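You operate a simulated robot arm through the tools that you are given. There is no shell and no other tool. Be economical: measure what you need, move in short steps, check, and stop when the job is done.

The job below is to be done with a simulated robot arm. You get a single attempt, and the scene is never put back.

Task
Put the teal tube on the bed of the tipping cradle. Take the blue brush and put it on the bed of the tipping cradle. Fetch the yellow nozzle and set it on the top of the carrier plate. Turn the pressure dial to 1 bar. Put the box marked "Plugs" from the top of the steel ledge on the dry again bay of the steel table and the box that says "Seals" on the top of the turn table. Take the short green divider and leave it on the wash again bay of the steel table. Fetch the card with a purple tab and set it on the top of the pipe duct. Push the tool drawer shut. Take the grey card box and leave it on the bay between the guides. Put the black cap on the deck of the blue pallet away on the third level from the bottom of the steel shelf. Any order will do. Set down upright: teal tube, yellow nozzle, short green divider.

It is judged by the outcome, as a careful person would: the job done as asked, and still so three seconds after it is handed in. It fails if anything else is knocked over, pushed out of place, dropped, spilled or broken. A push-on lid holds only when it is set on centred and level and pressed home; a screw cap is set on level and turned clockwise until tight.

Robot
A 7-joint arm with a fingered hand on a trunk, on a base that drives. Base frame: it is fixed to the floor where the robot stands at the start and does not move with it; the origin is under the middle of the robot, x ahead of it, y to its left, z up. Readings come in mm, degrees, newtons and seconds.
With the tool pointing down near the work surface it reaches from about 100 to 640 mm from the robot's upright axis, wherever it stands. Its first joint turns from -143.0 to 143.0 degrees. Places, roughly: bay between the guides [-1500, -9600, 400]; bed of the tipping cradle [-700, 1800, 900]; black cap (6x6x3 cm) [-900, -8900, 600]; blue brush (15x7x9 cm) [500, -100, 900]; card with a purple tab [750, -1000, 1500]; dry again bay of the steel table [-800, 2500, 800]; grey card box (15x9x8 cm) [-1200, -8600, 600]; pale grey box, teal box [750, 750, 1000]; pressure dial [600, 600, 900]; short green divider (17x6x12 cm) [500, 1000, 900]; teal tube (5x5x8 cm) [900, 0, 900]; third level of the steel shelf [6900, -8000, 1000]; tool drawer [2200, -2300, 500]; top of the carrier plate [1600, 3100, 900]; top of the pipe duct (15x96 cm) [920, -1760, 1420]; top of the turn table [1600, 4100, 900]; wash again bay of the steel table [-800, 2900, 800]; yellow nozzle (5x3x5 cm) [600, 300, 900]. Payload 3 kg.
The tool frame sits at the grasp point between the pads (the TCP): z along the fingers, y along the line on which they close. The tips reach 26 mm beyond it. The gripper opens to 148 mm. The gripper's body begins 73 mm behind the TCP. The gripper is a hand of 3 fingers: y runs from the thumb to the fingers, the wrist lies at [0, 0, -229] in the tool frame, and closing takes about 1.5 s.
Orientation is told as [roll, pitch, yaw] about the base's x, y, z axes, in that order, counted from this pose: with the fingers straight down and closing along the base's y, the tool's x points along the base's -x, its y along +y and its z along -z.

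Tools
- The arm moves only by the tool arm_command. Its argument "plan" is a list of rows, each a list of 3 entries, a list of its own where there are three numbers: the finger opening in mm, from 0 to 148, then the shift along the tool's x, y, z in mm, then the turn, a rotation vector about the tool's x, y, z in degrees. In form: [[claw, [tx, ty, tz], [wx, wy, wz]], ...]. A call has 1 to 8 rows; each row is the pose to reach, as a shift and turn from the pose commanded when the call began, along the tool's axes at that moment. Rows are played at 5 a second. More than 50 mm and 8.6 degrees between two rows, or a gripper value outside its range, and nothing of the call is played. A pose out of reach is approached as far as the arm can. The call stops where the force on the tool passes 40 N (or 10 N more than at its start, if that is more) or the arm is blocked; 0.2 s more then pass. The fingers move at their own pace (about 153 mm/s each) and stop on an object; they squeeze with about 30 N. The grip force told is the motor's: it shows also when the fingers shut on nothing. Time passes only in rows, and 0.2 s behind the last, so rows that repeat a pose let the fingers close. It gives the time, the measured TCP pose, the force on the tool (base axes), the opening and the grip force at its end, in the units of the frame above (readings bear some noise), with the torque about the TCP (base axes, N m) and any sound that the robot's microphone picked up.
- Cameras (640 x 400 px; columns grow to the right, rows downward): "scene" is now at [146, -5.2, 1879.1]; the picture's right is [-0.09, -1.00, 0.00], its down [-0.84, 0.08, -0.53] and it looks along [0.53, -0.05, -0.85] (base axes); focal length 214 px, centre (320, 200). "wrist" rides on the gripper at [68, -39, -90] in the tool frame; the picture's right is [0.50, 0.87, 0.00], its down [-0.66, 0.38, -0.65] and it looks along [-0.57, 0.33, 0.76] (tool axes); focal length 222 px, centre (320, 200). There is no depth. A picture from a camera that has moved, and an enlarged one, comes with that camera's place and axes in the base frame and with its lens.
- snapshot(camera): a new picture of that camera. It takes no simulated time.
- raise_lower(by): slides the trunk up (or, below 0, down) by that many mm; the arm and the scene camera ride with it, the base frame stays. It gives what a move gives, with no picture.
- steer(legs): drives the robot by 1 to 6 legs, each [ahead, left, turn to the left] in mm, mm and degrees, along the robot's own axes; the way and the turn of a leg run together, so that a leg with both is an arc; at most 1500 mm and 180 degrees a leg. The arm and the cameras ride along, it lands a little off, and it stops where it bumps. It gives what a move gives.
- set_grasp(shape): the hand has 3 fingers and takes this shape, open, in about a second: jaw (thumb against the fingers, like two jaws); tri (thumb and two fingers); tip (a fingertip pinch); poke (one finger out to press); point (the index stretched); flat (the hand flat); cup (the hand cupped); fist (a fist). The gripper value then closes the fingers along that shape, each until it touches; the sizes above hold for jaw. It gives what a move gives, with no picture.
- pan_tilt(pan, tilt): turns the head with the scene camera to pan (to the left, within 86 degrees either way) and tilt (down, from -29 to 69), counted from straight ahead of the robot. It gives what a move gives.
- close_up(camera, box): a new picture of the part [left, top, right, bottom] of that camera's present view, enlarged. It takes no simulated time.
- job_done(): hands the job in; it is judged then, once.

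Go step by step. Nothing tells you exact positions but the pictures and the camera data: compare them with the known pose of the tool, close in by small moves and look again before you grip or let go. The budget is 525 turns and 300 pictures, counting those below and the enlarged ones. Unless the task says otherwise, let go and move clear before handing in.

The tools are called after "Request:" by a JSON object that holds its "op" and its "data". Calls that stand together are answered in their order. arm_command: Moves the arm, as the interface text tells. Its arguments: {"type":"object","properties":{"plan":{"type":"array","items":{"type":"array"}}},"required":["plan"]} The other tools are called the same way: raise_lower (by) slides the trunk up or down; set_grasp (shape) gives the hand a shape; steer (legs) drives the base; pan_tilt (pan, tilt) turns the head that bears the scene camera; snapshot (camera) takes a picture; close_up (camera, box) takes an enlarged picture of a part of a camera's view; job_done () hands the job in.

At the start:

```text
time_s: 0.0
tool_pos: [457.3, 433.7, 999.1]
tcp_rot: [0.0, 0.1, 0.0]
contact_force: [-0.4, 0.2, 0.2]
torque: [-0.01, -0.01, 0.03]
opening: 147.8
finger_force: 0.0
shape: jaw
trunk travel left (down, up): [-825.0, 65.0]
robot x, y, heading: [1.6, -0.7, -0.2]
head pan, tilt: [-5.2, 57.7]
```

scene: 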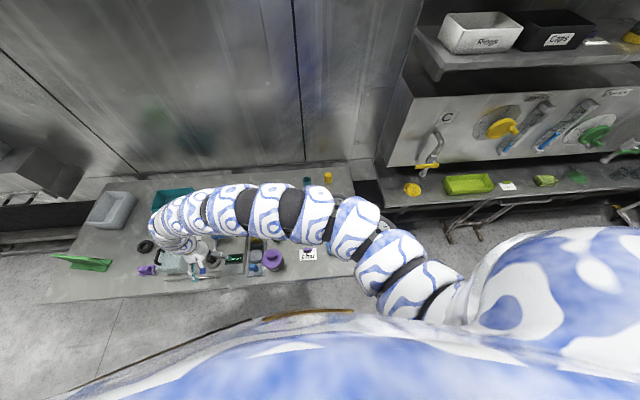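
wrist: 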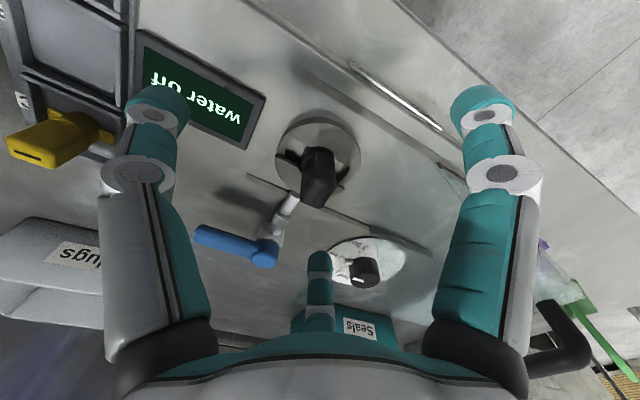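

I see the bench ahead with the arm over it, and a valve panel to the right with boxes on a ledge. I'll look around first, with enlarged views.

Request:
{"op": "close_up", "data": {"camera": "scene", "box": [40, 150, 360, 350]}}

Request:
{"op": "close_up", "data": {"camera": "scene", "box": [370, 0, 640, 200]}}

Request:
{"op": "close_up", "data": {"camera": "wrist", "box": [0, 0, 640, 400]}}

```text
2.00 times, centred on (200, 250) of scene
camera zoom: at [146.0, -5.2, 1879.1], right [-0.09, -1.0, 0.0], down [-0.84, 0.08, -0.53], along [0.53, -0.05, -0.85], focal length 429 px, centre (560, 100)
```

zoom: 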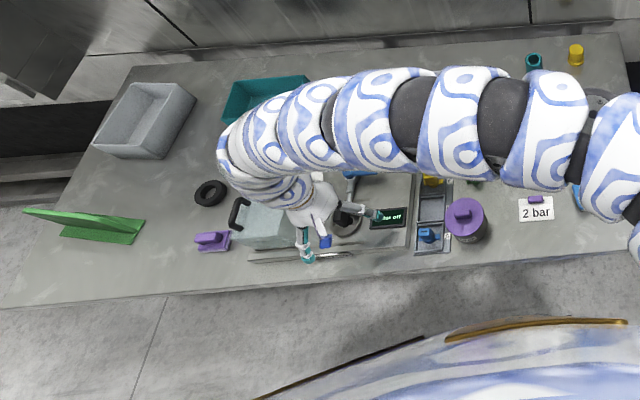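

```text
2.00 times, centred on (505, 100) of scene
camera zoom: at [146.0, -5.2, 1879.1], right [-0.09, -1.0, 0.0], down [-0.84, 0.08, -0.53], along [0.53, -0.05, -0.85], focal length 429 px, centre (-50, 400)
```

zoom: 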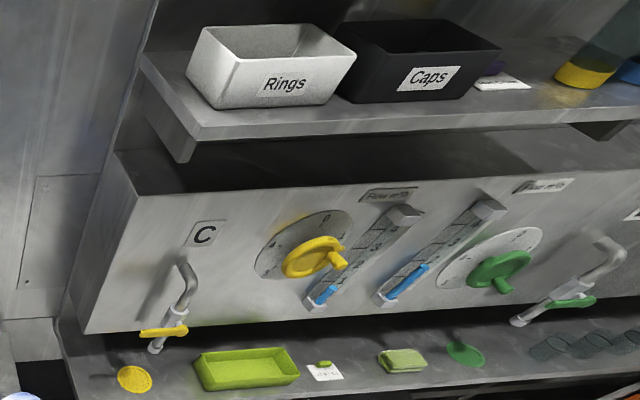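

```text
1.00 times, centred on (320, 200) of wrist (not enlarged: the box is as wide or as high as the picture)
camera zoom: at [389.0, 394.6, 1089.4], right [-0.5, 0.87, 0.0], down [0.66, 0.38, 0.65], along [0.57, 0.33, -0.76], focal length 222 px, centre (320, 200)
```

zoom: 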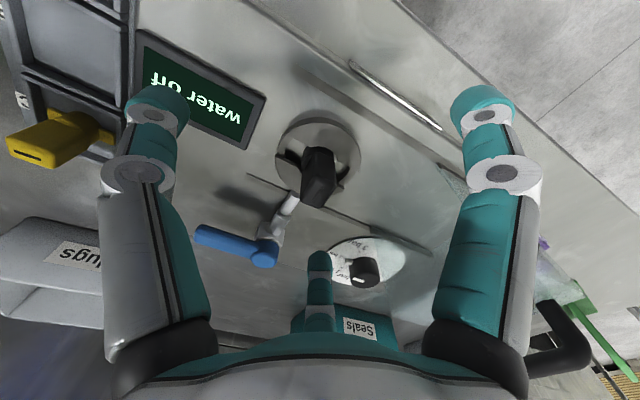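

The arm hides part of the bench. I'll turn the head to see the left side and around.

Request:
{"op": "pan_tilt", "data": {"pan": 45, "tilt": 40}}

Request:
{"op": "snapshot", "data": {"camera": "scene"}}

Request:
{"op": "pan_tilt", "data": {"pan": 86, "tilt": 25}}

Request:
{"op": "snapshot", "data": {"camera": "scene"}}

Request:
{"op": "pan_tilt", "data": {"pan": -70, "tilt": 30}}

Request:
{"op": "snapshot", "data": {"camera": "scene"}}

```text
time_s: 1.2
tool_pos: [457.3, 432.9, 999.1]
tcp_rot: [0.0, 0.0, -0.1]
contact_force: [0.0, -0.5, -0.9]
torque: [-0.03, -0.03, -0.01]
opening: 148.0
finger_force: 0.0
shape: jaw
trunk travel left (down, up): [-825.0, 65.0]
robot x, y, heading: [0.8, 1.4, 0.2]
head pan, tilt: [45.0, 40.0]
```

```text
294 pictures are left
camera scene: at [137.2, 61.2, 1903.1], right [0.71, -0.71, 0.0], down [-0.46, -0.45, -0.77], along [0.54, 0.54, -0.64], focal length 214 px, centre (320, 200)
```

scene: 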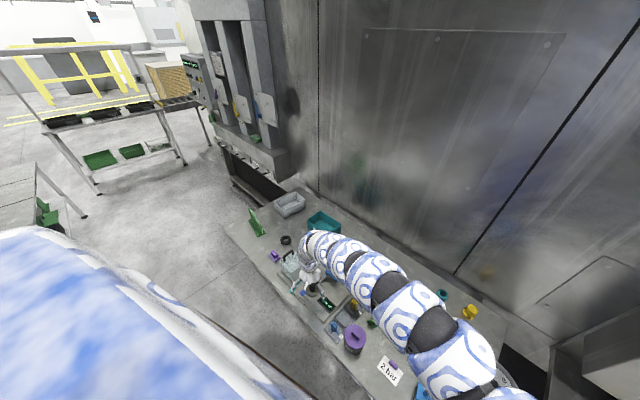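

```text
time_s: 2.3
tool_pos: [456.2, 433.8, 999.9]
tcp_rot: [0.1, 0.0, 0.0]
contact_force: [-0.9, 0.1, -0.6]
torque: [-0.01, 0.0, -0.01]
opening: 147.7
finger_force: 0.0
shape: jaw
trunk travel left (down, up): [-825.0, 65.0]
robot x, y, heading: [-0.4, 1.0, -0.1]
head pan, tilt: [85.9, 25.0]
```

```text
293 pictures are left
camera scene: at [83.7, 93.0, 1926.4], right [1.0, -0.07, 0.0], down [-0.03, -0.42, -0.91], along [0.06, 0.9, -0.42], focal length 214 px, centre (320, 200)
```

scene: 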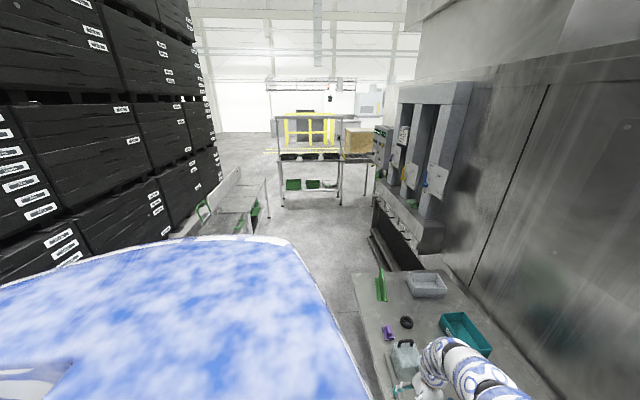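

```text
time_s: 4.7
tool_pos: [457.0, 433.8, 1000.3]
tcp_rot: [0.0, 0.0, 0.0]
contact_force: [-0.2, 0.3, -0.3]
torque: [-0.03, 0.01, -0.02]
opening: 147.8
finger_force: 0.1
shape: jaw
trunk travel left (down, up): [-825.0, 65.0]
robot x, y, heading: [-0.5, 0.7, 0.0]
head pan, tilt: [-70.0, 30.0]
```

```text
292 pictures are left
camera scene: at [108.1, -83.8, 1918.5], right [-0.94, -0.34, 0.0], down [-0.17, 0.47, -0.87], along [0.3, -0.81, -0.5], focal length 214 px, centre (320, 200)
```

scene: 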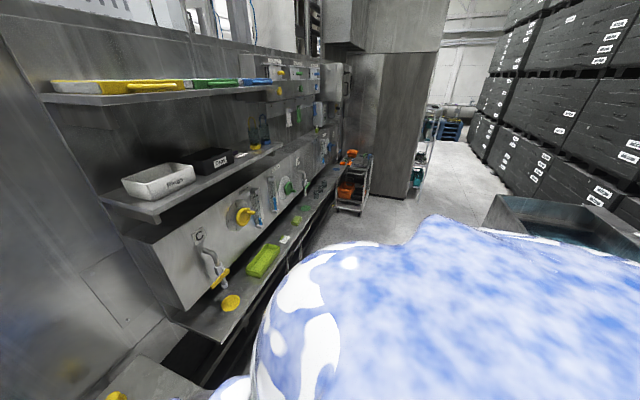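

The white disc with a black knob near (610, 600) should be the pressure dial. I'll zoom in on it.

Request:
{"op": "close_up", "data": {"camera": "wrist", "box": [300, 220, 420, 295]}}

Request:
{"op": "pan_tilt", "data": {"pan": 40, "tilt": 60}}

Request:
{"op": "snapshot", "data": {"camera": "scene"}}

```text
5.33 times, centred on (360, 258) of wrist
camera zoom: at [389.1, 394.6, 1089.4], right [-0.5, 0.87, 0.0], down [0.66, 0.38, 0.65], along [0.57, 0.33, -0.76], focal length 1185 px, centre (107, -107)
```

zoom: 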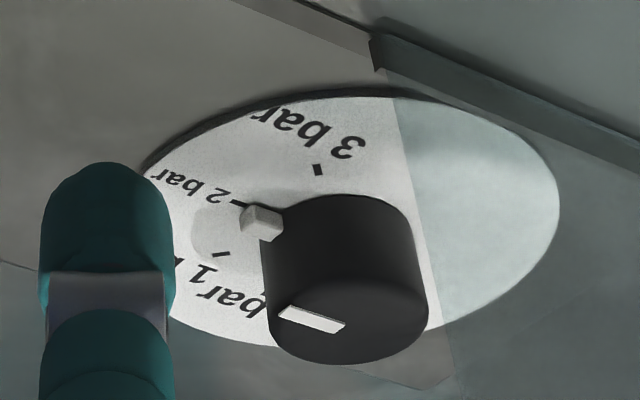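

```text
time_s: 6.5
tool_pos: [457.1, 433.0, 1000.4]
tcp_rot: [0.1, 0.0, -0.1]
contact_force: [-0.8, 0.7, -1.5]
torque: [0.02, 0.02, 0.02]
opening: 147.9
finger_force: 0.1
shape: jaw
trunk travel left (down, up): [-825.0, 65.0]
robot x, y, heading: [-1.6, 6.3, 0.2]
head pan, tilt: [40.0, 60.0]
```

```text
290 pictures are left
camera scene: at [128.2, 44.0, 1876.4], right [0.64, -0.77, 0.0], down [-0.66, -0.56, -0.5], along [0.38, 0.32, -0.87], focal length 214 px, centre (320, 200)
```

scene: 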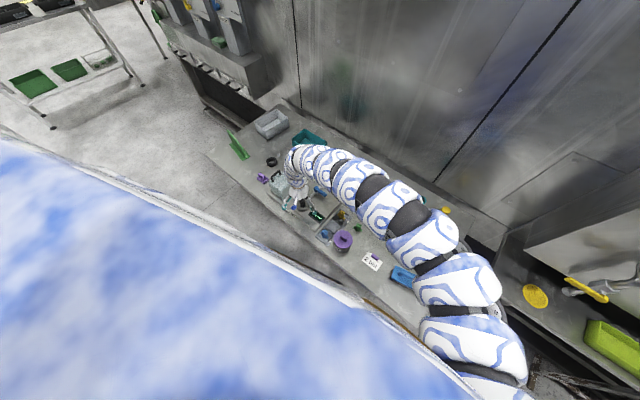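

The dial is beyond reach from here (about 850 mm from the axis), so I'll first lift the hand and slide the base left along the bench.

Request:
{"op": "arm_command", "data": {"plan": [[148, [0, 0, -50], [0, 0, 0]], [148, [0, 0, -100], [0, 0, 0]], [148, [50, 0, -120], [0, 0, 0]], [148, [80, 0, -120], [0, 0, 0]]]}}

Request:
{"op": "steer", "data": {"legs": [[0, 400, 0]]}}

Request:
{"op": "snapshot", "data": {"camera": "wrist"}}

Request:
{"op": "pan_tilt", "data": {"pan": 0, "tilt": 60}}

Request:
{"op": "snapshot", "data": {"camera": "scene"}}

```text
refused: row 3 steps farther than a row can; nothing moved
```

```text
time_s: 8.2
tool_pos: [457.6, 612.1, 999.5]
tcp_rot: [-1.0, 0.1, -0.3]
contact_force: [-2.0, -17.0, 18.8]
torque: [-1.18, -0.03, -0.17]
opening: 148.2
finger_force: 0.0
shape: jaw
trunk travel left (down, up): [-825.0, 65.0]
robot x, y, heading: [0.7, 188.1, 0.2]
head pan, tilt: [40.0, 60.0]
stopped in leg 1: the force on the tool passed its limit at 48 N (the readings are from after the stop); the commanded pose is now the measured one
```

```text
289 pictures are left
camera wrist: at [390.1, 574.4, 1089.7], right [-0.5, 0.87, -0.01], down [0.66, 0.39, 0.65], along [0.57, 0.31, -0.76], focal length 222 px, centre (320, 200)
```

wrist: 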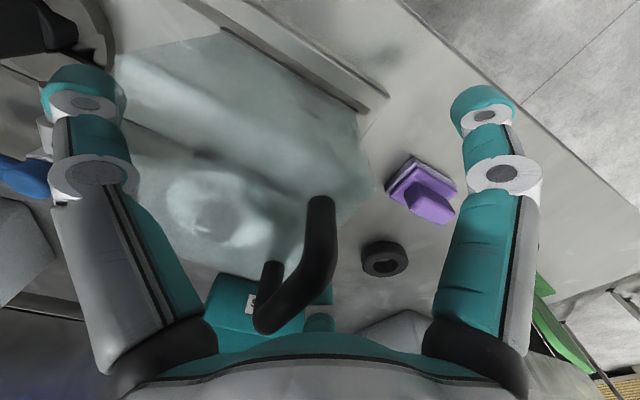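

```text
time_s: 9.2
tool_pos: [458.5, 611.6, 999.5]
tcp_rot: [-0.7, 0.2, -0.2]
contact_force: [1.1, -24.0, 22.7]
torque: [-1.28, 0.04, 0.03]
opening: 148.0
finger_force: 0.1
shape: jaw
trunk travel left (down, up): [-825.0, 65.0]
robot x, y, heading: [2.3, 185.9, 0.1]
head pan, tilt: [0.0, 60.0]
```

```text
288 pictures are left
camera scene: at [142.4, 184.2, 1876.6], right [0.0, -1.0, 0.0], down [-0.87, 0.0, -0.5], along [0.5, 0.0, -0.87], focal length 214 px, centre (320, 200)
```

scene: 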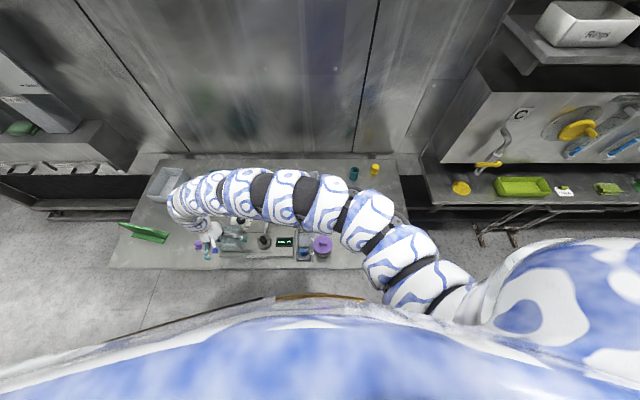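

The hand bumped something (a clear cover's black handle, I think) as the lift had been refused. I'll back off to the right a little, then lift, and inspect.

Request:
{"op": "arm_command", "data": {"plan": [[148, [0, -30, 0], [0, 0, 0]], [148, [0, -30, -45], [0, 0, 0]], [148, [0, -30, -90], [0, 0, 0]]]}}

Request:
{"op": "snapshot", "data": {"camera": "wrist"}}

```text
time_s: 10.0
tool_pos: [455.1, 588.5, 1091.2]
tcp_rot: [-0.9, 0.2, -0.2]
contact_force: [0.4, 0.7, 1.5]
torque: [-0.06, 0.09, 0.04]
opening: 147.9
finger_force: 0.1
shape: jaw
trunk travel left (down, up): [-825.0, 65.0]
robot x, y, heading: [-1.1, 185.8, 0.1]
head pan, tilt: [0.0, 60.0]
```

```text
287 pictures are left
camera wrist: at [387.9, 550.7, 1180.6], right [-0.5, 0.87, -0.01], down [0.66, 0.38, 0.65], along [0.56, 0.31, -0.76], focal length 222 px, centre (320, 200)
```

wrist: 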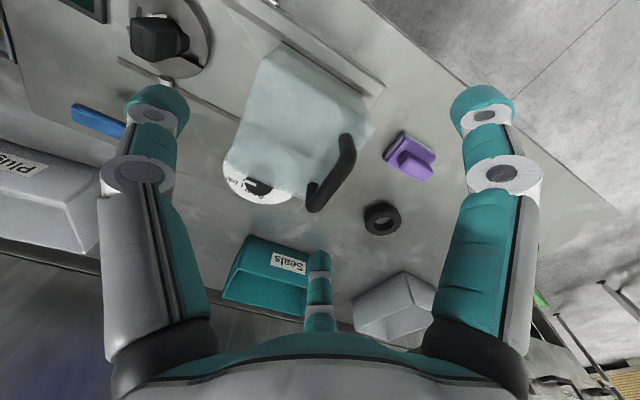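

Request:
{"op": "close_up", "data": {"camera": "wrist", "box": [200, 30, 450, 230]}}

Request:
{"op": "close_up", "data": {"camera": "scene", "box": [100, 140, 400, 290]}}

```text
2.00 times, centred on (325, 130) of wrist
camera zoom: at [387.9, 550.7, 1180.6], right [-0.5, 0.87, -0.01], down [0.66, 0.38, 0.65], along [0.56, 0.31, -0.76], focal length 444 px, centre (310, 340)
```

zoom: 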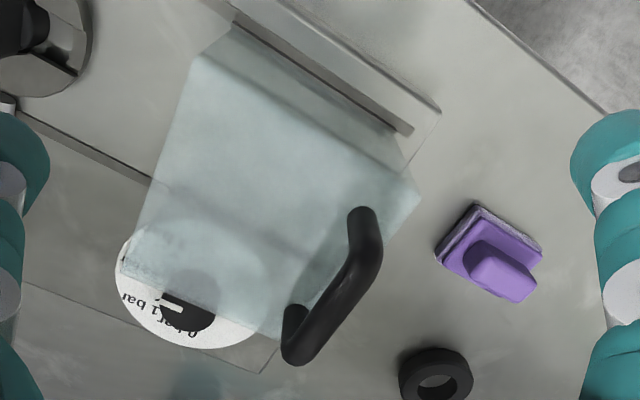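

```text
2.13 times, centred on (250, 215) of scene
camera zoom: at [141.9, 190.9, 1876.8], right [0.0, -1.0, 0.0], down [-0.87, 0.0, -0.5], along [0.5, 0.0, -0.87], focal length 458 px, centre (469, 168)
```

zoom: 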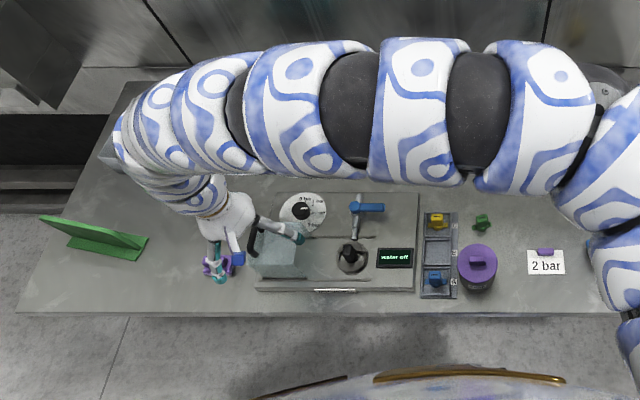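

Request:
{"op": "close_up", "data": {"camera": "scene", "box": [220, 220, 270, 252]}}

Request:
{"op": "close_up", "data": {"camera": "wrist", "box": [210, 130, 320, 210]}}

```text
12.50 times, centred on (245, 236) of scene
camera zoom: at [141.9, 190.9, 1876.8], right [0.0, -1.0, 0.0], down [-0.87, 0.0, -0.5], along [0.5, 0.0, -0.87], focal length 2681 px, centre (1258, -250)
```

zoom: 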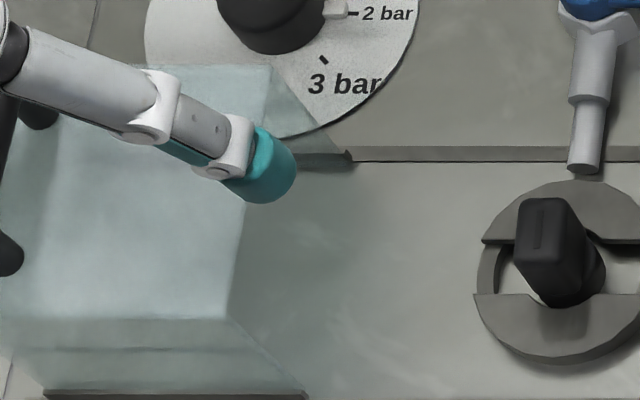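

```text
5.00 times, centred on (265, 170) of wrist
camera zoom: at [387.9, 550.7, 1180.6], right [-0.5, 0.87, -0.01], down [0.66, 0.38, 0.65], along [0.56, 0.31, -0.76], focal length 1111 px, centre (595, 350)
```

zoom: 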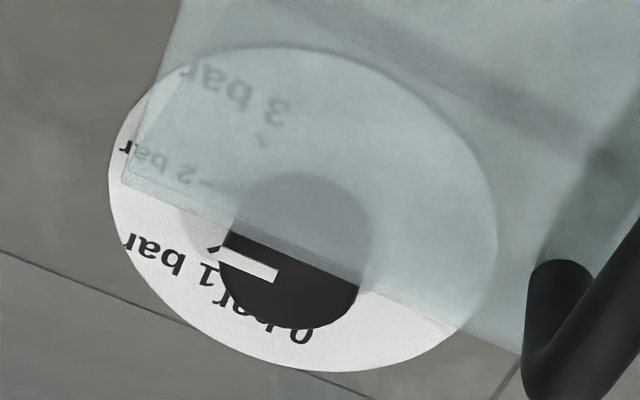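

Request:
{"op": "close_up", "data": {"camera": "scene", "box": [225, 208, 275, 240]}}

```text
12.50 times, centred on (250, 224) of scene
camera zoom: at [141.9, 190.9, 1876.8], right [0.0, -1.0, 0.0], down [-0.87, 0.0, -0.5], along [0.5, 0.0, -0.87], focal length 2681 px, centre (1195, -100)
```

zoom: 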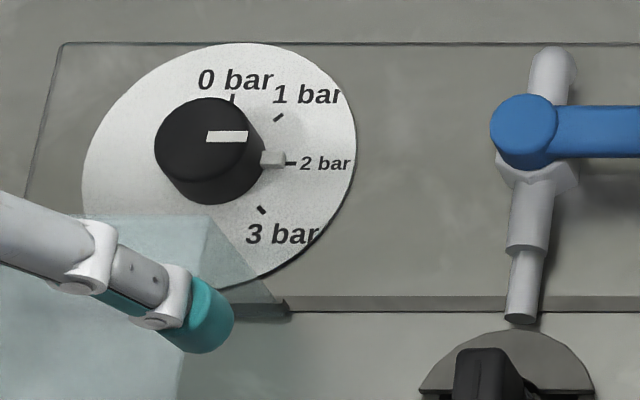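

The cover's box top is about z 992 and it has not moved; the knob is about (575, 567, top 940), pointing at 2 bar. 1 bar is about 41° counterclockwise. I'll drive left with the hand high.

Request:
{"op": "arm_command", "data": {"plan": [[148, [0, -45, 0], [0, 0, 0]], [148, [0, -90, -15], [0, 0, 0]], [148, [0, -135, -30], [0, 0, 0]], [148, [0, -180, -30], [0, 0, 0]], [148, [0, -225, -30], [0, 0, 0]]]}}

Request:
{"op": "steer", "data": {"legs": [[0, 260, 0]]}}

```text
time_s: 11.3
tool_pos: [550.6, 454.5, 1023.1]
tcp_rot: [-0.4, -0.1, -0.7]
contact_force: [11.7, -1.6, 38.3]
torque: [2.51, 3.5, -0.6]
opening: 148.1
finger_force: 0.1
shape: jaw
out of reach, approached as far as the arm can: row 1, 2, 3, 4, 5
trunk travel left (down, up): [-825.0, 65.0]
robot x, y, heading: [-0.4, 187.4, 0.1]
head pan, tilt: [0.0, 60.0]
stopped in row 5: the force on the tool passed its limit at 49 N (the readings are from after the stop); the commanded pose is now the measured one
```

```text
time_s: 12.2
tool_pos: [554.2, 479.2, 1022.5]
tcp_rot: [-0.6, -0.2, -0.9]
contact_force: [5.4, 0.2, 28.9]
torque: [1.78, 2.82, -0.29]
opening: 148.2
finger_force: 0.0
shape: jaw
trunk travel left (down, up): [-825.0, 65.0]
robot x, y, heading: [-0.8, 212.9, -0.1]
head pan, tilt: [0.0, 60.0]
stopped in leg 1: the force on the tool passed its limit at 69 N (the readings are from after the stop); the commanded pose is now the measured one
```

The arm strayed while out of reach and pressed on something. I'll look before doing anything more.

Request:
{"op": "snapshot", "data": {"camera": "wrist"}}

Request:
{"op": "close_up", "data": {"camera": "scene", "box": [160, 160, 400, 310]}}

```text
281 pictures are left
camera wrist: at [486.1, 442.9, 1113.4], right [-0.49, 0.87, -0.01], down [0.66, 0.37, 0.65], along [0.57, 0.31, -0.76], focal length 222 px, centre (320, 200)
```

wrist: 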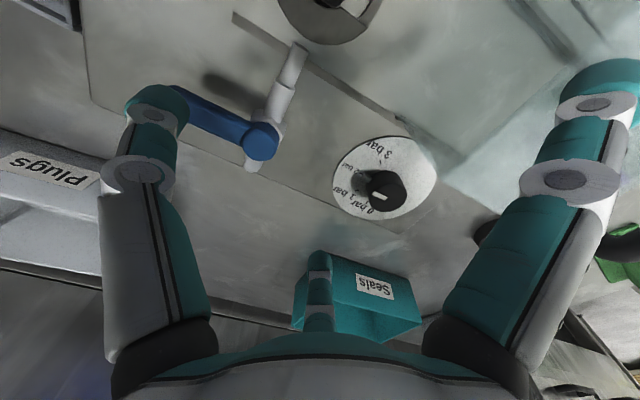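

```text
2.67 times, centred on (280, 235) of scene
camera zoom: at [143.2, 213.2, 1876.4], right [0.0, -1.0, 0.0], down [-0.87, 0.0, -0.5], along [0.5, 0.0, -0.87], focal length 572 px, centre (427, 107)
```

zoom: 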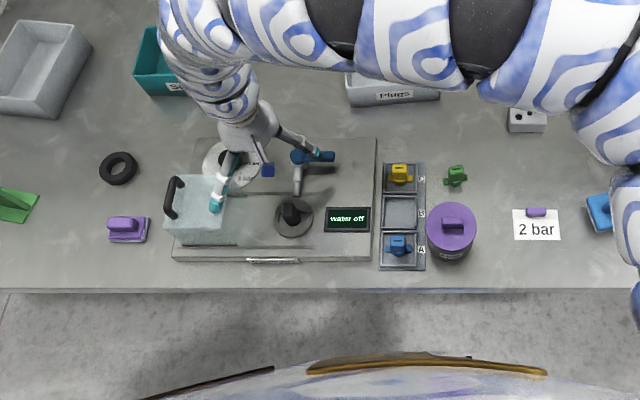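

Fingers are over the cover's edge. Lift straight up in small steps.

Request:
{"op": "arm_command", "data": {"plan": [[148, [0, 0, -30], [0, 0, 0]], [148, [0, 0, -60], [0, 0, 0]]]}}

Request:
{"op": "close_up", "data": {"camera": "scene", "box": [160, 160, 400, 310]}}

```text
time_s: 12.8
tool_pos: [574.5, 501.4, 1062.9]
tcp_rot: [-0.9, 0.1, -0.6]
contact_force: [-0.2, -0.2, -0.3]
torque: [-0.01, 0.0, 0.03]
opening: 147.8
finger_force: 0.1
shape: jaw
out of reach, approached as far as the arm can: row 1, 2
trunk travel left (down, up): [-825.0, 65.0]
robot x, y, heading: [2.5, 213.4, -0.1]
head pan, tilt: [0.0, 60.0]
```

```text
2.67 times, centred on (280, 235) of scene
camera zoom: at [144.0, 213.1, 1876.1], right [0.0, -1.0, 0.0], down [-0.87, 0.0, -0.5], along [0.5, 0.0, -0.87], focal length 572 px, centre (427, 107)
```

zoom: 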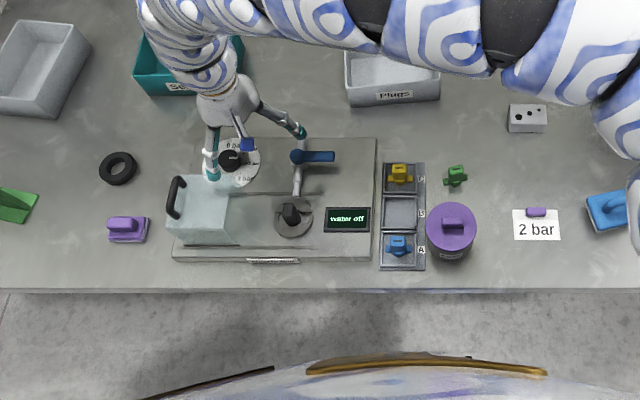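

Clear now. Drive left 200 mm so the dial falls well within reach.

Request:
{"op": "steer", "data": {"legs": [[0, 200, 0]]}}

```text
time_s: 14.4
tool_pos: [574.4, 703.9, 1062.5]
tcp_rot: [-0.9, 0.0, -0.6]
contact_force: [0.1, 0.4, -0.7]
torque: [-0.02, 0.0, 0.03]
opening: 147.9
finger_force: 0.1
shape: jaw
trunk travel left (down, up): [-825.0, 65.0]
robot x, y, heading: [0.1, 413.7, -0.3]
head pan, tilt: [0.0, 60.0]
```

Request:
{"op": "arm_command", "data": {"plan": [[148, [0, -34, 0], [0, 0, 8]], [148, [0, -68, 0], [0, 0, 16]], [148, [0, -102, 0], [0, 0, 24]], [148, [0, -137, 0], [0, 0, 32]], [148, [0, -137, 0], [0, 0, 40]], [148, [0, -137, 0], [0, 0, 48]], [148, [0, -137, 0], [0, 0, 56]], [148, [0, -137, 0], [0, 0, 64]]]}}

Request:
{"op": "snapshot", "data": {"camera": "wrist"}}

```text
time_s: 16.2
tool_pos: [616.5, 597.6, 1013.6]
tcp_rot: [-0.4, -0.8, -64.8]
contact_force: [0.3, -0.2, -0.3]
torque: [0.0, -0.01, 0.01]
opening: 148.0
finger_force: 0.0
shape: jaw
out of reach, approached as far as the arm can: row 1, 2, 3, 4, 5, 6, 7, 8
trunk travel left (down, up): [-825.0, 65.0]
robot x, y, heading: [0.2, 412.3, 0.0]
head pan, tilt: [0.0, 60.0]
```

```text
278 pictures are left
camera wrist: at [552.4, 643.6, 1102.9], right [0.57, 0.82, -0.01], down [0.62, -0.42, 0.66], along [0.54, -0.38, -0.75], focal length 222 px, centre (320, 200)
```

wrist: 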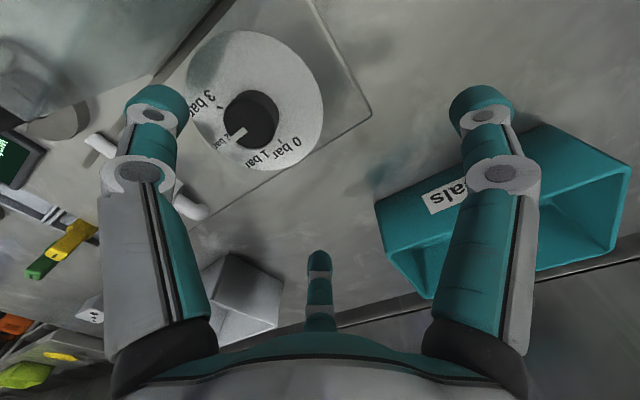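

Higher positions seem to run out of the arm's range at this trunk height, so I'll raise the trunk to its top and re-command from there.

Request:
{"op": "raise_lower", "data": {"by": 60}}

Request:
{"op": "arm_command", "data": {"plan": [[148, [0, 0, 10], [0, 0, 0]]]}}

```text
time_s: 17.2
tool_pos: [616.6, 597.9, 1073.9]
tcp_rot: [-0.5, -0.9, -64.7]
contact_force: [-0.1, -0.1, 0.1]
torque: [0.01, 0.01, -0.02]
opening: 148.1
finger_force: 0.1
shape: jaw
trunk travel left (down, up): [-885.0, 5.0]
robot x, y, heading: [2.3, 414.0, 0.1]
head pan, tilt: [0.0, 60.0]
```

```text
time_s: 17.6
tool_pos: [616.1, 598.8, 1063.9]
tcp_rot: [-0.4, -0.6, -64.7]
contact_force: [0.3, 0.5, 0.8]
torque: [0.0, 0.0, 0.02]
opening: 148.0
finger_force: 0.1
shape: jaw
trunk travel left (down, up): [-885.0, 5.0]
robot x, y, heading: [1.5, 413.5, 0.1]
head pan, tilt: [0.0, 60.0]
```

Request:
{"op": "arm_command", "data": {"plan": [[148, [-5, -17, 4], [0, 0, 8]], [148, [-10, -34, 8], [0, 0, 16]], [148, [-15.5, -51.5, 12], [0, 0, 25]], [148, [-15.5, -51.5, 24], [0, 0, 25]]]}}

Request:
{"op": "snapshot", "data": {"camera": "wrist"}}

```text
refused: row 3 steps farther than a row can; nothing moved
```

```text
277 pictures are left
camera wrist: at [552.6, 643.8, 1152.7], right [0.57, 0.82, -0.01], down [0.62, -0.42, 0.66], along [0.54, -0.38, -0.75], focal length 222 px, centre (320, 200)
```

wrist: 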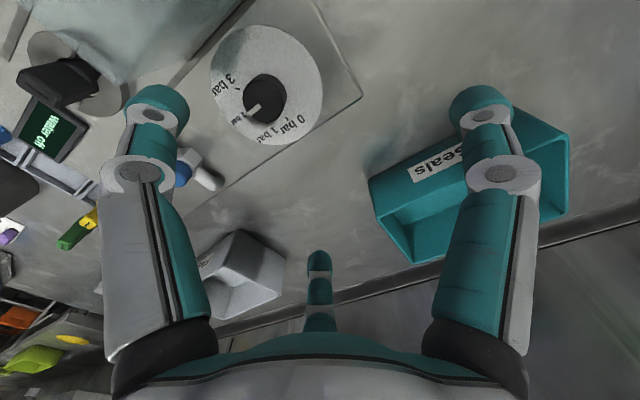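

Request:
{"op": "arm_command", "data": {"plan": [[148, [-5, -17, 4], [0, 0, 8]], [148, [-10, -34, 8], [0, 0, 16]], [148, [-15.5, -51.5, 12], [0, 0, 24]], [148, [-15.5, -51.5, 24], [0, 0, 25.3]], [148, [-15.5, -51.5, 24], [0, 0, 25.3]]]}}

Request:
{"op": "snapshot", "data": {"camera": "wrist"}}

```text
time_s: 18.8
tool_pos: [613.4, 595.0, 1070.8]
tcp_rot: [0.0, -0.9, -90.0]
contact_force: [-0.5, -0.5, -0.4]
torque: [0.01, 0.0, 0.03]
opening: 147.8
finger_force: 0.1
shape: jaw
out of reach, approached as far as the arm can: row 1, 2, 3, 4, 5
trunk travel left (down, up): [-885.0, 5.0]
robot x, y, heading: [0.8, 410.3, -0.2]
head pan, tilt: [0.0, 60.0]
```

```text
276 pictures are left
camera wrist: at [575.1, 664.8, 1158.4], right [0.87, 0.5, -0.01], down [0.38, -0.65, 0.66], along [0.33, -0.58, -0.75], focal length 222 px, centre (320, 200)
```

wrist: 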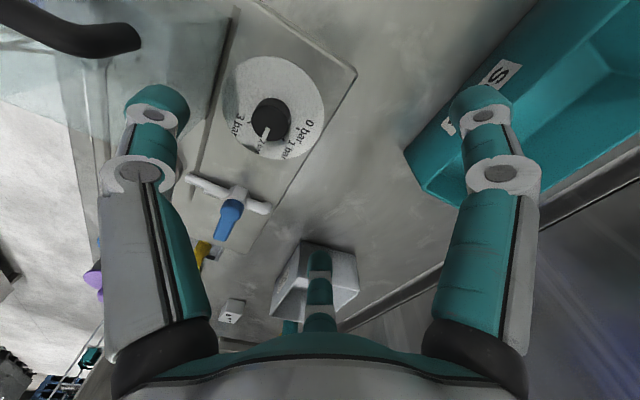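

Request:
{"op": "arm_command", "data": {"plan": [[64, [0, 0, 0], [0, 0, 0]], [64, [0, 0, 0], [0, 0, 0]], [64, [0, 0, 20], [0, 0, 0]], [64, [0, 0, 40], [0, 0, 0]]]}}

Request:
{"op": "snapshot", "data": {"camera": "wrist"}}

```text
time_s: 19.8
tool_pos: [613.1, 596.2, 1028.2]
tcp_rot: [-0.1, -0.9, -89.9]
contact_force: [-0.3, -0.1, -0.2]
torque: [0.0, 0.03, 0.03]
opening: 64.3
finger_force: 0.1
shape: jaw
trunk travel left (down, up): [-885.0, 5.0]
robot x, y, heading: [3.3, 415.9, 0.2]
head pan, tilt: [0.0, 60.0]
```

```text
275 pictures are left
camera wrist: at [574.8, 665.2, 1117.1], right [0.87, 0.5, -0.01], down [0.38, -0.64, 0.66], along [0.33, -0.58, -0.75], focal length 222 px, centre (320, 200)
```

wrist: 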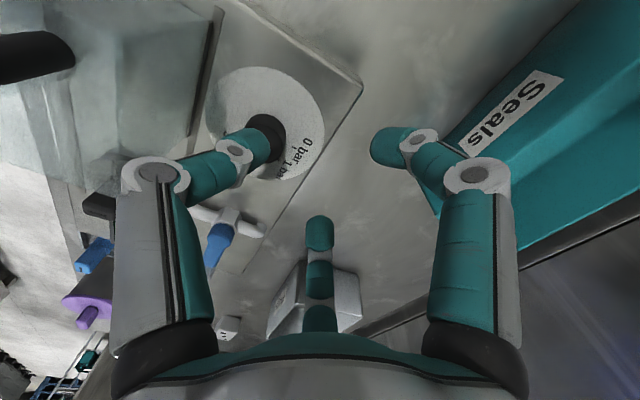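

The two fingers sit about ±34 mm apart, so for a 40 mm knob I want to see other hand shapes. I'll lift a bit and test "tri".

Request:
{"op": "arm_command", "data": {"plan": [[64, [0, 0, -38], [0, 0, 0]]]}}

Request:
{"op": "set_grasp", "data": {"shape": "tri"}}

Request:
{"op": "snapshot", "data": {"camera": "wrist"}}

Request:
{"op": "arm_command", "data": {"plan": [[40, [0, 0, 0], [0, 0, 0]], [40, [0, 0, 0], [0, 0, 0]], [40, [0, 0, 0], [0, 0, 0]], [40, [0, 0, 0], [0, 0, 0]]]}}

Request:
{"op": "snapshot", "data": {"camera": "wrist"}}

Request:
{"op": "set_grasp", "data": {"shape": "tip"}}

Request:
{"op": "snapshot", "data": {"camera": "wrist"}}

```text
time_s: 20.2
tool_pos: [613.7, 597.5, 1070.2]
tcp_rot: [-0.1, -0.9, -90.0]
contact_force: [-0.9, 0.1, -0.4]
torque: [0.03, 0.02, 0.04]
opening: 64.1
finger_force: 0.0
shape: jaw
trunk travel left (down, up): [-885.0, 5.0]
robot x, y, heading: [-0.6, 414.3, 0.0]
head pan, tilt: [0.0, 60.0]
```

```text
time_s: 21.1
tool_pos: [613.5, 596.1, 1069.4]
tcp_rot: [-0.1, -0.9, -90.0]
contact_force: [0.1, -0.2, 0.1]
torque: [-0.05, 0.0, -0.02]
opening: 147.8
finger_force: 0.0
shape: tri
trunk travel left (down, up): [-885.0, 5.0]
robot x, y, heading: [1.2, 413.0, 0.0]
head pan, tilt: [0.0, 60.0]
```

```text
274 pictures are left
camera wrist: at [574.8, 665.7, 1156.7], right [0.87, 0.5, -0.01], down [0.38, -0.64, 0.66], along [0.33, -0.58, -0.75], focal length 222 px, centre (320, 200)
```

wrist: 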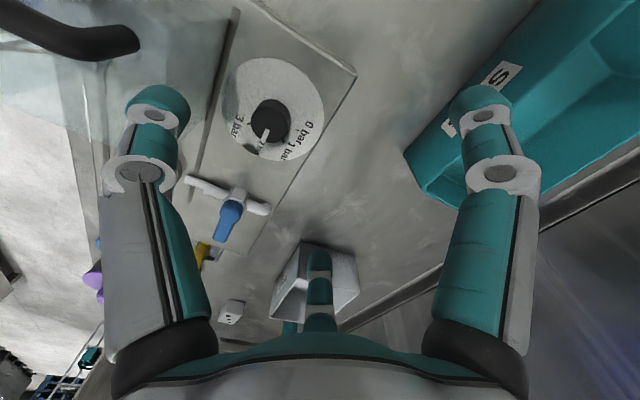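

```text
time_s: 22.1
tool_pos: [613.9, 594.8, 1068.0]
tcp_rot: [-0.1, -0.9, -90.0]
contact_force: [-0.7, 0.5, 0.0]
torque: [0.0, 0.04, -0.01]
opening: 40.1
finger_force: 0.1
shape: tri
trunk travel left (down, up): [-885.0, 5.0]
robot x, y, heading: [0.1, 413.8, 0.2]
head pan, tilt: [0.0, 60.0]
```

```text
273 pictures are left
camera wrist: at [574.9, 665.7, 1156.9], right [0.87, 0.5, -0.01], down [0.38, -0.64, 0.66], along [0.33, -0.58, -0.75], focal length 222 px, centre (320, 200)
```

wrist: 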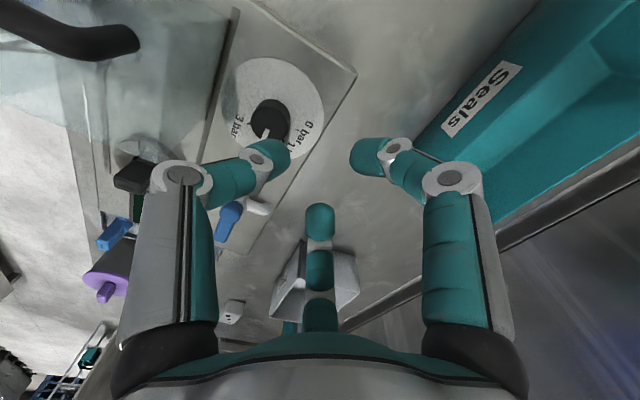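

```text
time_s: 23.0
tool_pos: [614.2, 596.5, 1068.4]
tcp_rot: [-0.1, -1.0, -90.1]
contact_force: [0.1, 0.4, -0.1]
torque: [-0.01, 0.0, 0.04]
opening: 147.9
finger_force: 0.2
shape: tip
trunk travel left (down, up): [-885.0, 5.0]
robot x, y, heading: [0.3, 412.6, -0.1]
head pan, tilt: [0.0, 60.0]
```

```text
272 pictures are left
camera wrist: at [574.8, 665.7, 1156.9], right [0.87, 0.5, -0.01], down [0.38, -0.64, 0.66], along [0.33, -0.58, -0.75], focal length 222 px, centre (320, 200)
```

wrist: 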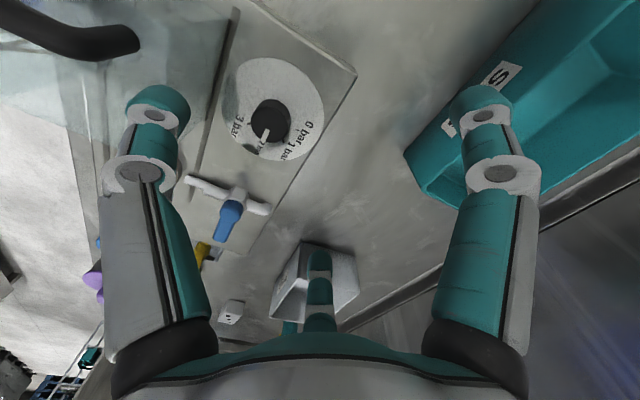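

All shapes form a symmetric three-finger grip; "tri" centred on the knob is good. I'll set tri at 70 mm, yaw −60 (keeps the knob's lug between fingers), and lower slightly.

Request:
{"op": "set_grasp", "data": {"shape": "tri"}}

Request:
{"op": "arm_command", "data": {"plan": [[70, [0, 0, 0], [0, 0, -7.5]], [70, [0, 0, 0], [0, 0, -15]], [70, [0, 0, 0], [0, 0, -22.5]], [70, [0, 0, 0], [0, 0, -30]], [70, [0, 0, 40], [0, 0, -30]]]}}

```text
time_s: 23.9
tool_pos: [614.3, 597.7, 1068.0]
tcp_rot: [-0.1, -1.0, -90.0]
contact_force: [-0.5, -0.4, 0.1]
torque: [0.0, 0.02, 0.01]
opening: 147.8
finger_force: 0.0
shape: tri
trunk travel left (down, up): [-885.0, 5.0]
robot x, y, heading: [5.0, 412.2, -0.0]
head pan, tilt: [0.0, 60.0]
```

```text
time_s: 25.1
tool_pos: [614.6, 597.3, 1026.1]
tcp_rot: [-0.6, -0.7, -59.9]
contact_force: [-0.6, -0.4, 0.3]
torque: [-0.03, 0.03, 0.01]
opening: 70.3
finger_force: 0.0
shape: tri
trunk travel left (down, up): [-885.0, 5.0]
robot x, y, heading: [-3.9, 411.5, -0.0]
head pan, tilt: [0.0, 60.0]
```

Request:
{"op": "arm_command", "data": {"plan": [[70, [0, 0, 26], [0, 0, 0]], [70, [-4.8, -25, 26], [0, 0, 0]], [70, [-9.6, -49.4, 26], [0, 0, 0]]]}}

Request:
{"op": "snapshot", "data": {"camera": "wrist"}}

Request:
{"op": "close_up", "data": {"camera": "scene", "box": [220, 190, 380, 290]}}

```text
time_s: 25.9
tool_pos: [589.5, 571.8, 1001.4]
tcp_rot: [-0.6, -0.8, -59.9]
contact_force: [-0.1, 0.4, 0.3]
torque: [-0.01, -0.03, 0.02]
opening: 70.3
finger_force: 0.1
shape: tri
out of reach, approached as far as the arm can: row 3
trunk travel left (down, up): [-885.0, 5.0]
robot x, y, heading: [0.8, 412.3, 0.2]
head pan, tilt: [0.0, 60.0]
```

```text
271 pictures are left
camera wrist: at [521.2, 612.7, 1090.7], right [0.5, 0.87, -0.01], down [0.66, -0.37, 0.66], along [0.57, -0.34, -0.75], focal length 222 px, centre (320, 200)
```

wrist: 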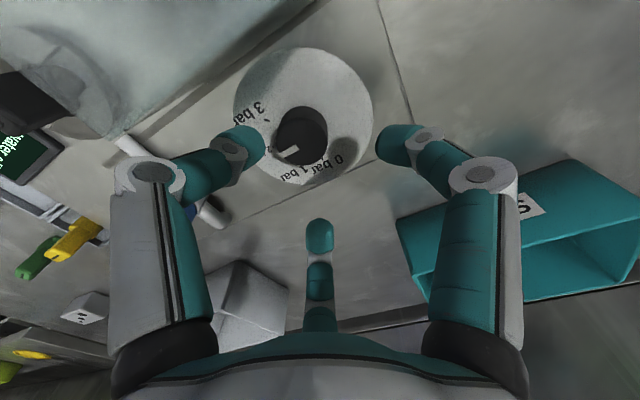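

```text
4.00 times, centred on (300, 240) of scene
camera zoom: at [145.5, 416.3, 1936.3], right [0.0, -1.0, 0.0], down [-0.87, 0.0, -0.5], along [0.5, 0.0, -0.87], focal length 858 px, centre (400, 40)
```

zoom: 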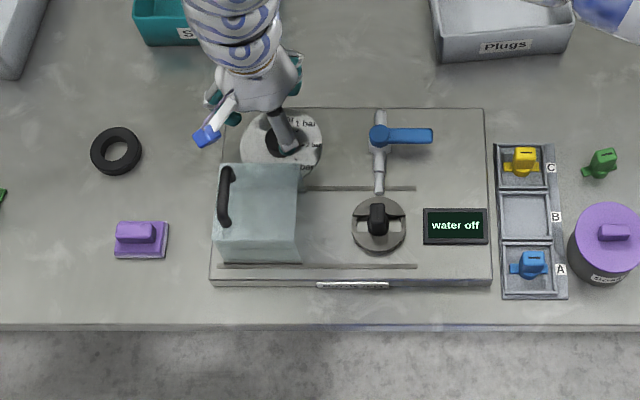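

Request:
{"op": "arm_command", "data": {"plan": [[70, [0, 0, 26], [0, 0, 0]], [70, [-1.3, -15.8, 28], [0, 0, 0]]]}}

Request:
{"op": "snapshot", "data": {"camera": "wrist"}}

```text
time_s: 26.5
tool_pos: [577.2, 561.4, 972.9]
tcp_rot: [-0.4, -0.7, -60.0]
contact_force: [21.7, 0.8, 7.8]
torque: [-0.12, 1.09, 0.54]
opening: 64.9
finger_force: 0.1
shape: tri
trunk travel left (down, up): [-885.0, 5.0]
robot x, y, heading: [1.6, 413.0, 0.0]
head pan, tilt: [0.0, 60.0]
```

```text
269 pictures are left
camera wrist: at [510.3, 601.1, 1062.3], right [0.5, 0.87, -0.01], down [0.66, -0.37, 0.66], along [0.57, -0.34, -0.75], focal length 222 px, centre (320, 200)
```

wrist: 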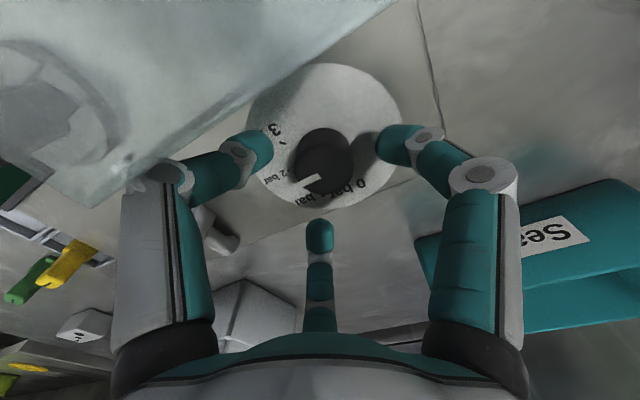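

The thumb's knuckle touches the cover's corner. I'll narrow the opening and turn the hand 10° away from the corner.

Request:
{"op": "arm_command", "data": {"plan": [[54, [0, 0, 0], [0, 0, -5]], [54, [0, 0, 0], [0, 0, -10]], [54, [0, 0, 0], [0, 0, -10]], [54, [0, 0, 0], [0, 0, -10]]]}}

Request:
{"op": "snapshot", "data": {"camera": "wrist"}}

Request:
{"op": "close_up", "data": {"camera": "scene", "box": [220, 190, 380, 290]}}

```text
time_s: 27.5
tool_pos: [571.6, 561.1, 973.9]
tcp_rot: [-0.7, -0.6, -50.0]
contact_force: [0.3, -0.5, -0.8]
torque: [-0.01, -0.01, -0.03]
opening: 53.9
finger_force: 0.0
shape: tri
trunk travel left (down, up): [-885.0, 5.0]
robot x, y, heading: [4.1, 414.1, -0.0]
head pan, tilt: [0.0, 60.0]
```

```text
268 pictures are left
camera wrist: at [499.1, 589.2, 1062.2], right [0.34, 0.94, -0.02], down [0.71, -0.25, 0.66], along [0.61, -0.24, -0.75], focal length 222 px, centre (320, 200)
```

wrist: 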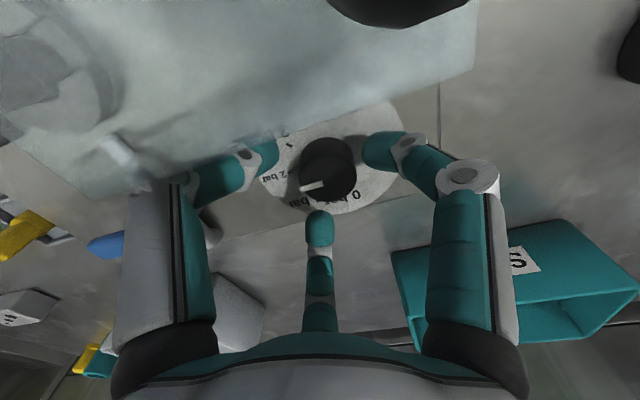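

```text
4.00 times, centred on (300, 240) of scene
camera zoom: at [144.1, 414.3, 1936.4], right [0.0, -1.0, 0.0], down [-0.87, 0.0, -0.5], along [0.5, 0.0, -0.87], focal length 858 px, centre (400, 40)
```

zoom: 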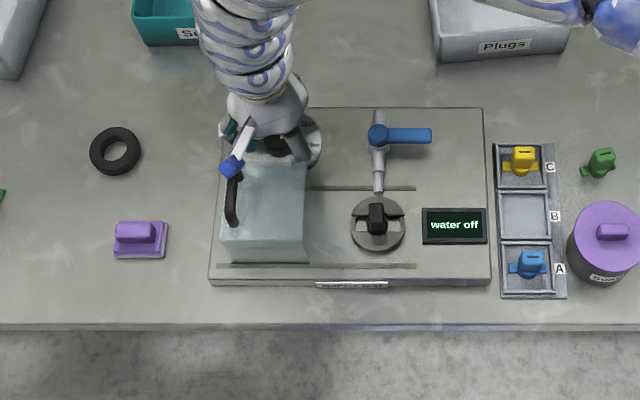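

The cover slid a few mm on its rails; I'll slide it back later. Now centre over the knob and descend.

Request:
{"op": "arm_command", "data": {"plan": [[56, [-1.3, 5.4, 0], [0, 0, 0]], [56, [-1.3, 5.4, 10], [0, 0, 0]], [56, [-1.3, 5.4, 20], [0, 0, 0]], [56, [-1.3, 5.4, 28], [0, 0, 0]]]}}

Request:
{"op": "snapshot", "data": {"camera": "wrist"}}

```text
time_s: 28.1
tool_pos: [576.7, 565.3, 967.0]
tcp_rot: [-0.6, -0.6, -50.0]
contact_force: [-3.1, -0.1, 21.7]
torque: [0.67, 1.44, 0.15]
opening: 55.7
finger_force: 0.2
shape: tri
trunk travel left (down, up): [-885.0, 5.0]
robot x, y, heading: [0.1, 414.3, -0.0]
head pan, tilt: [0.0, 60.0]
stopped in row 2: the force on the tool passed its limit at 53 N (the readings are from after the stop); the commanded pose is now the measured one
```

```text
266 pictures are left
camera wrist: at [502.9, 592.9, 1057.0], right [0.34, 0.94, -0.01], down [0.71, -0.25, 0.66], along [0.61, -0.23, -0.75], focal length 222 px, centre (320, 200)
```

wrist: 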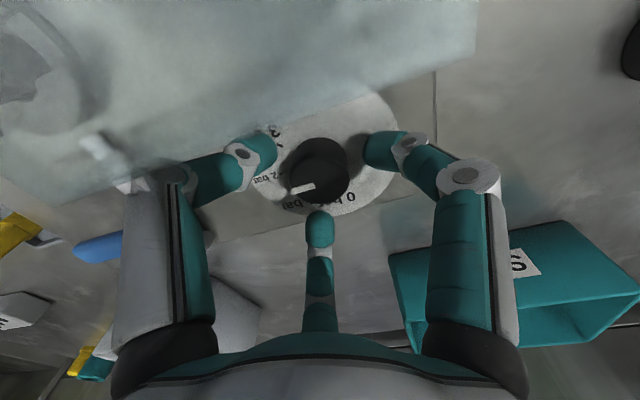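

The wrist camera touches the cover's handle. I'll lift slightly, back the robot off a bit (for more headroom), then turn the hand so that the camera faces away from the cover.

Request:
{"op": "arm_command", "data": {"plan": [[56, [0, 0, -10], [0, 0, 0]], [56, [0, 10, -20], [0, 0, 0]], [56, [0, 45, -20], [0, 0, 0]], [56, [0, 45, -60], [0, 0, 0]]]}}

```text
time_s: 29.1
tool_pos: [610.9, 595.1, 1024.9]
tcp_rot: [-0.6, -0.5, -50.0]
contact_force: [-1.5, 0.5, 0.6]
torque: [0.01, -0.07, 0.0]
opening: 55.6
finger_force: 0.0
shape: tri
trunk travel left (down, up): [-885.0, 5.0]
robot x, y, heading: [3.7, 414.3, 0.1]
head pan, tilt: [0.0, 60.0]
```

Request:
{"op": "steer", "data": {"legs": [[-30, 0, 0]]}}

Request:
{"op": "arm_command", "data": {"plan": [[56, [0, 0, 0], [0, 0, -8]], [56, [0, 0, 0], [0, 0, -16]], [56, [0, 0, 0], [0, 0, -24]], [56, [0, 0, 0], [0, 0, -32]], [56, [0, 0, 0], [0, 0, -40]], [56, [0, 0, 0], [0, 0, -48]], [56, [0, 0, 0], [0, 0, -56]], [56, [0, 0, 0], [0, 0, -64]]]}}

Request:
{"op": "arm_command", "data": {"plan": [[56, [0, 0, 0], [0, 0, -8]], [56, [0, 0, 0], [0, 0, -16]], [56, [0, 0, 0], [0, 0, -24]], [56, [0, 0, 0], [0, 0, -32]], [56, [0, 0, 0], [0, 0, -40]], [56, [0, 0, 0], [0, 0, -48]], [56, [0, 0, 0], [0, 0, -56]]]}}

Request:
{"op": "snapshot", "data": {"camera": "wrist"}}

```text
time_s: 29.9
tool_pos: [580.6, 595.9, 1026.0]
tcp_rot: [-0.5, -0.7, -50.0]
contact_force: [-0.1, 0.1, 0.0]
torque: [0.02, -0.01, -0.03]
opening: 55.5
finger_force: 0.1
shape: tri
trunk travel left (down, up): [-885.0, 5.0]
robot x, y, heading: [-33.0, 415.2, -0.0]
head pan, tilt: [0.0, 60.0]
```

```text
time_s: 31.7
tool_pos: [582.9, 595.8, 1024.4]
tcp_rot: [-0.8, 0.4, 14.1]
contact_force: [0.3, -0.2, 0.7]
torque: [0.0, 0.01, -0.01]
opening: 55.6
finger_force: 0.1
shape: tri
trunk travel left (down, up): [-885.0, 5.0]
robot x, y, heading: [-26.6, 413.4, 0.3]
head pan, tilt: [0.0, 60.0]
```

```text
time_s: 33.3
tool_pos: [582.2, 596.2, 1023.9]
tcp_rot: [-0.2, 0.8, 70.2]
contact_force: [-0.4, 0.5, -0.2]
torque: [0.0, 0.02, -0.03]
opening: 55.7
finger_force: 0.0
shape: tri
trunk travel left (down, up): [-885.0, 5.0]
robot x, y, heading: [-30.3, 414.8, 0.1]
head pan, tilt: [0.0, 60.0]
```

```text
265 pictures are left
camera wrist: at [596.4, 520.3, 1115.7], right [-0.98, -0.18, 0.0], down [-0.13, 0.75, 0.64], along [-0.12, 0.63, -0.77], focal length 222 px, centre (320, 200)
```

wrist: 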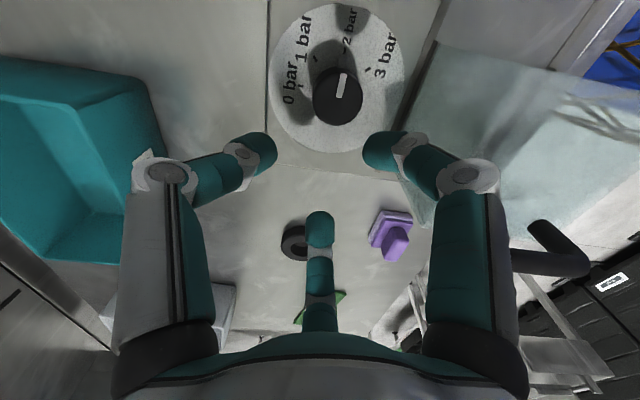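

Request:
{"op": "arm_command", "data": {"plan": [[56, [0, 0, 25], [0, 0, 0]], [56, [17, -2.5, 50], [0, 0, 0]], [56, [33.4, -4.7, 50], [0, 0, 0]]]}}

Request:
{"op": "snapshot", "data": {"camera": "wrist"}}

```text
time_s: 34.1
tool_pos: [575.1, 562.0, 974.0]
tcp_rot: [-0.2, 0.9, 70.1]
contact_force: [0.4, -0.8, -0.7]
torque: [0.04, -0.02, -0.05]
opening: 55.7
finger_force: 0.1
shape: tri
trunk travel left (down, up): [-885.0, 5.0]
robot x, y, heading: [-30.7, 416.7, 0.1]
head pan, tilt: [0.0, 60.0]
```

```text
264 pictures are left
camera wrist: at [588.5, 486.8, 1065.2], right [-0.98, -0.17, 0.0], down [-0.13, 0.75, 0.64], along [-0.12, 0.63, -0.77], focal length 222 px, centre (320, 200)
```

wrist: 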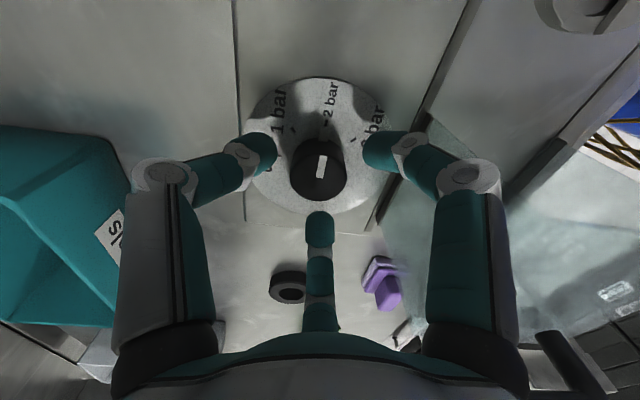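

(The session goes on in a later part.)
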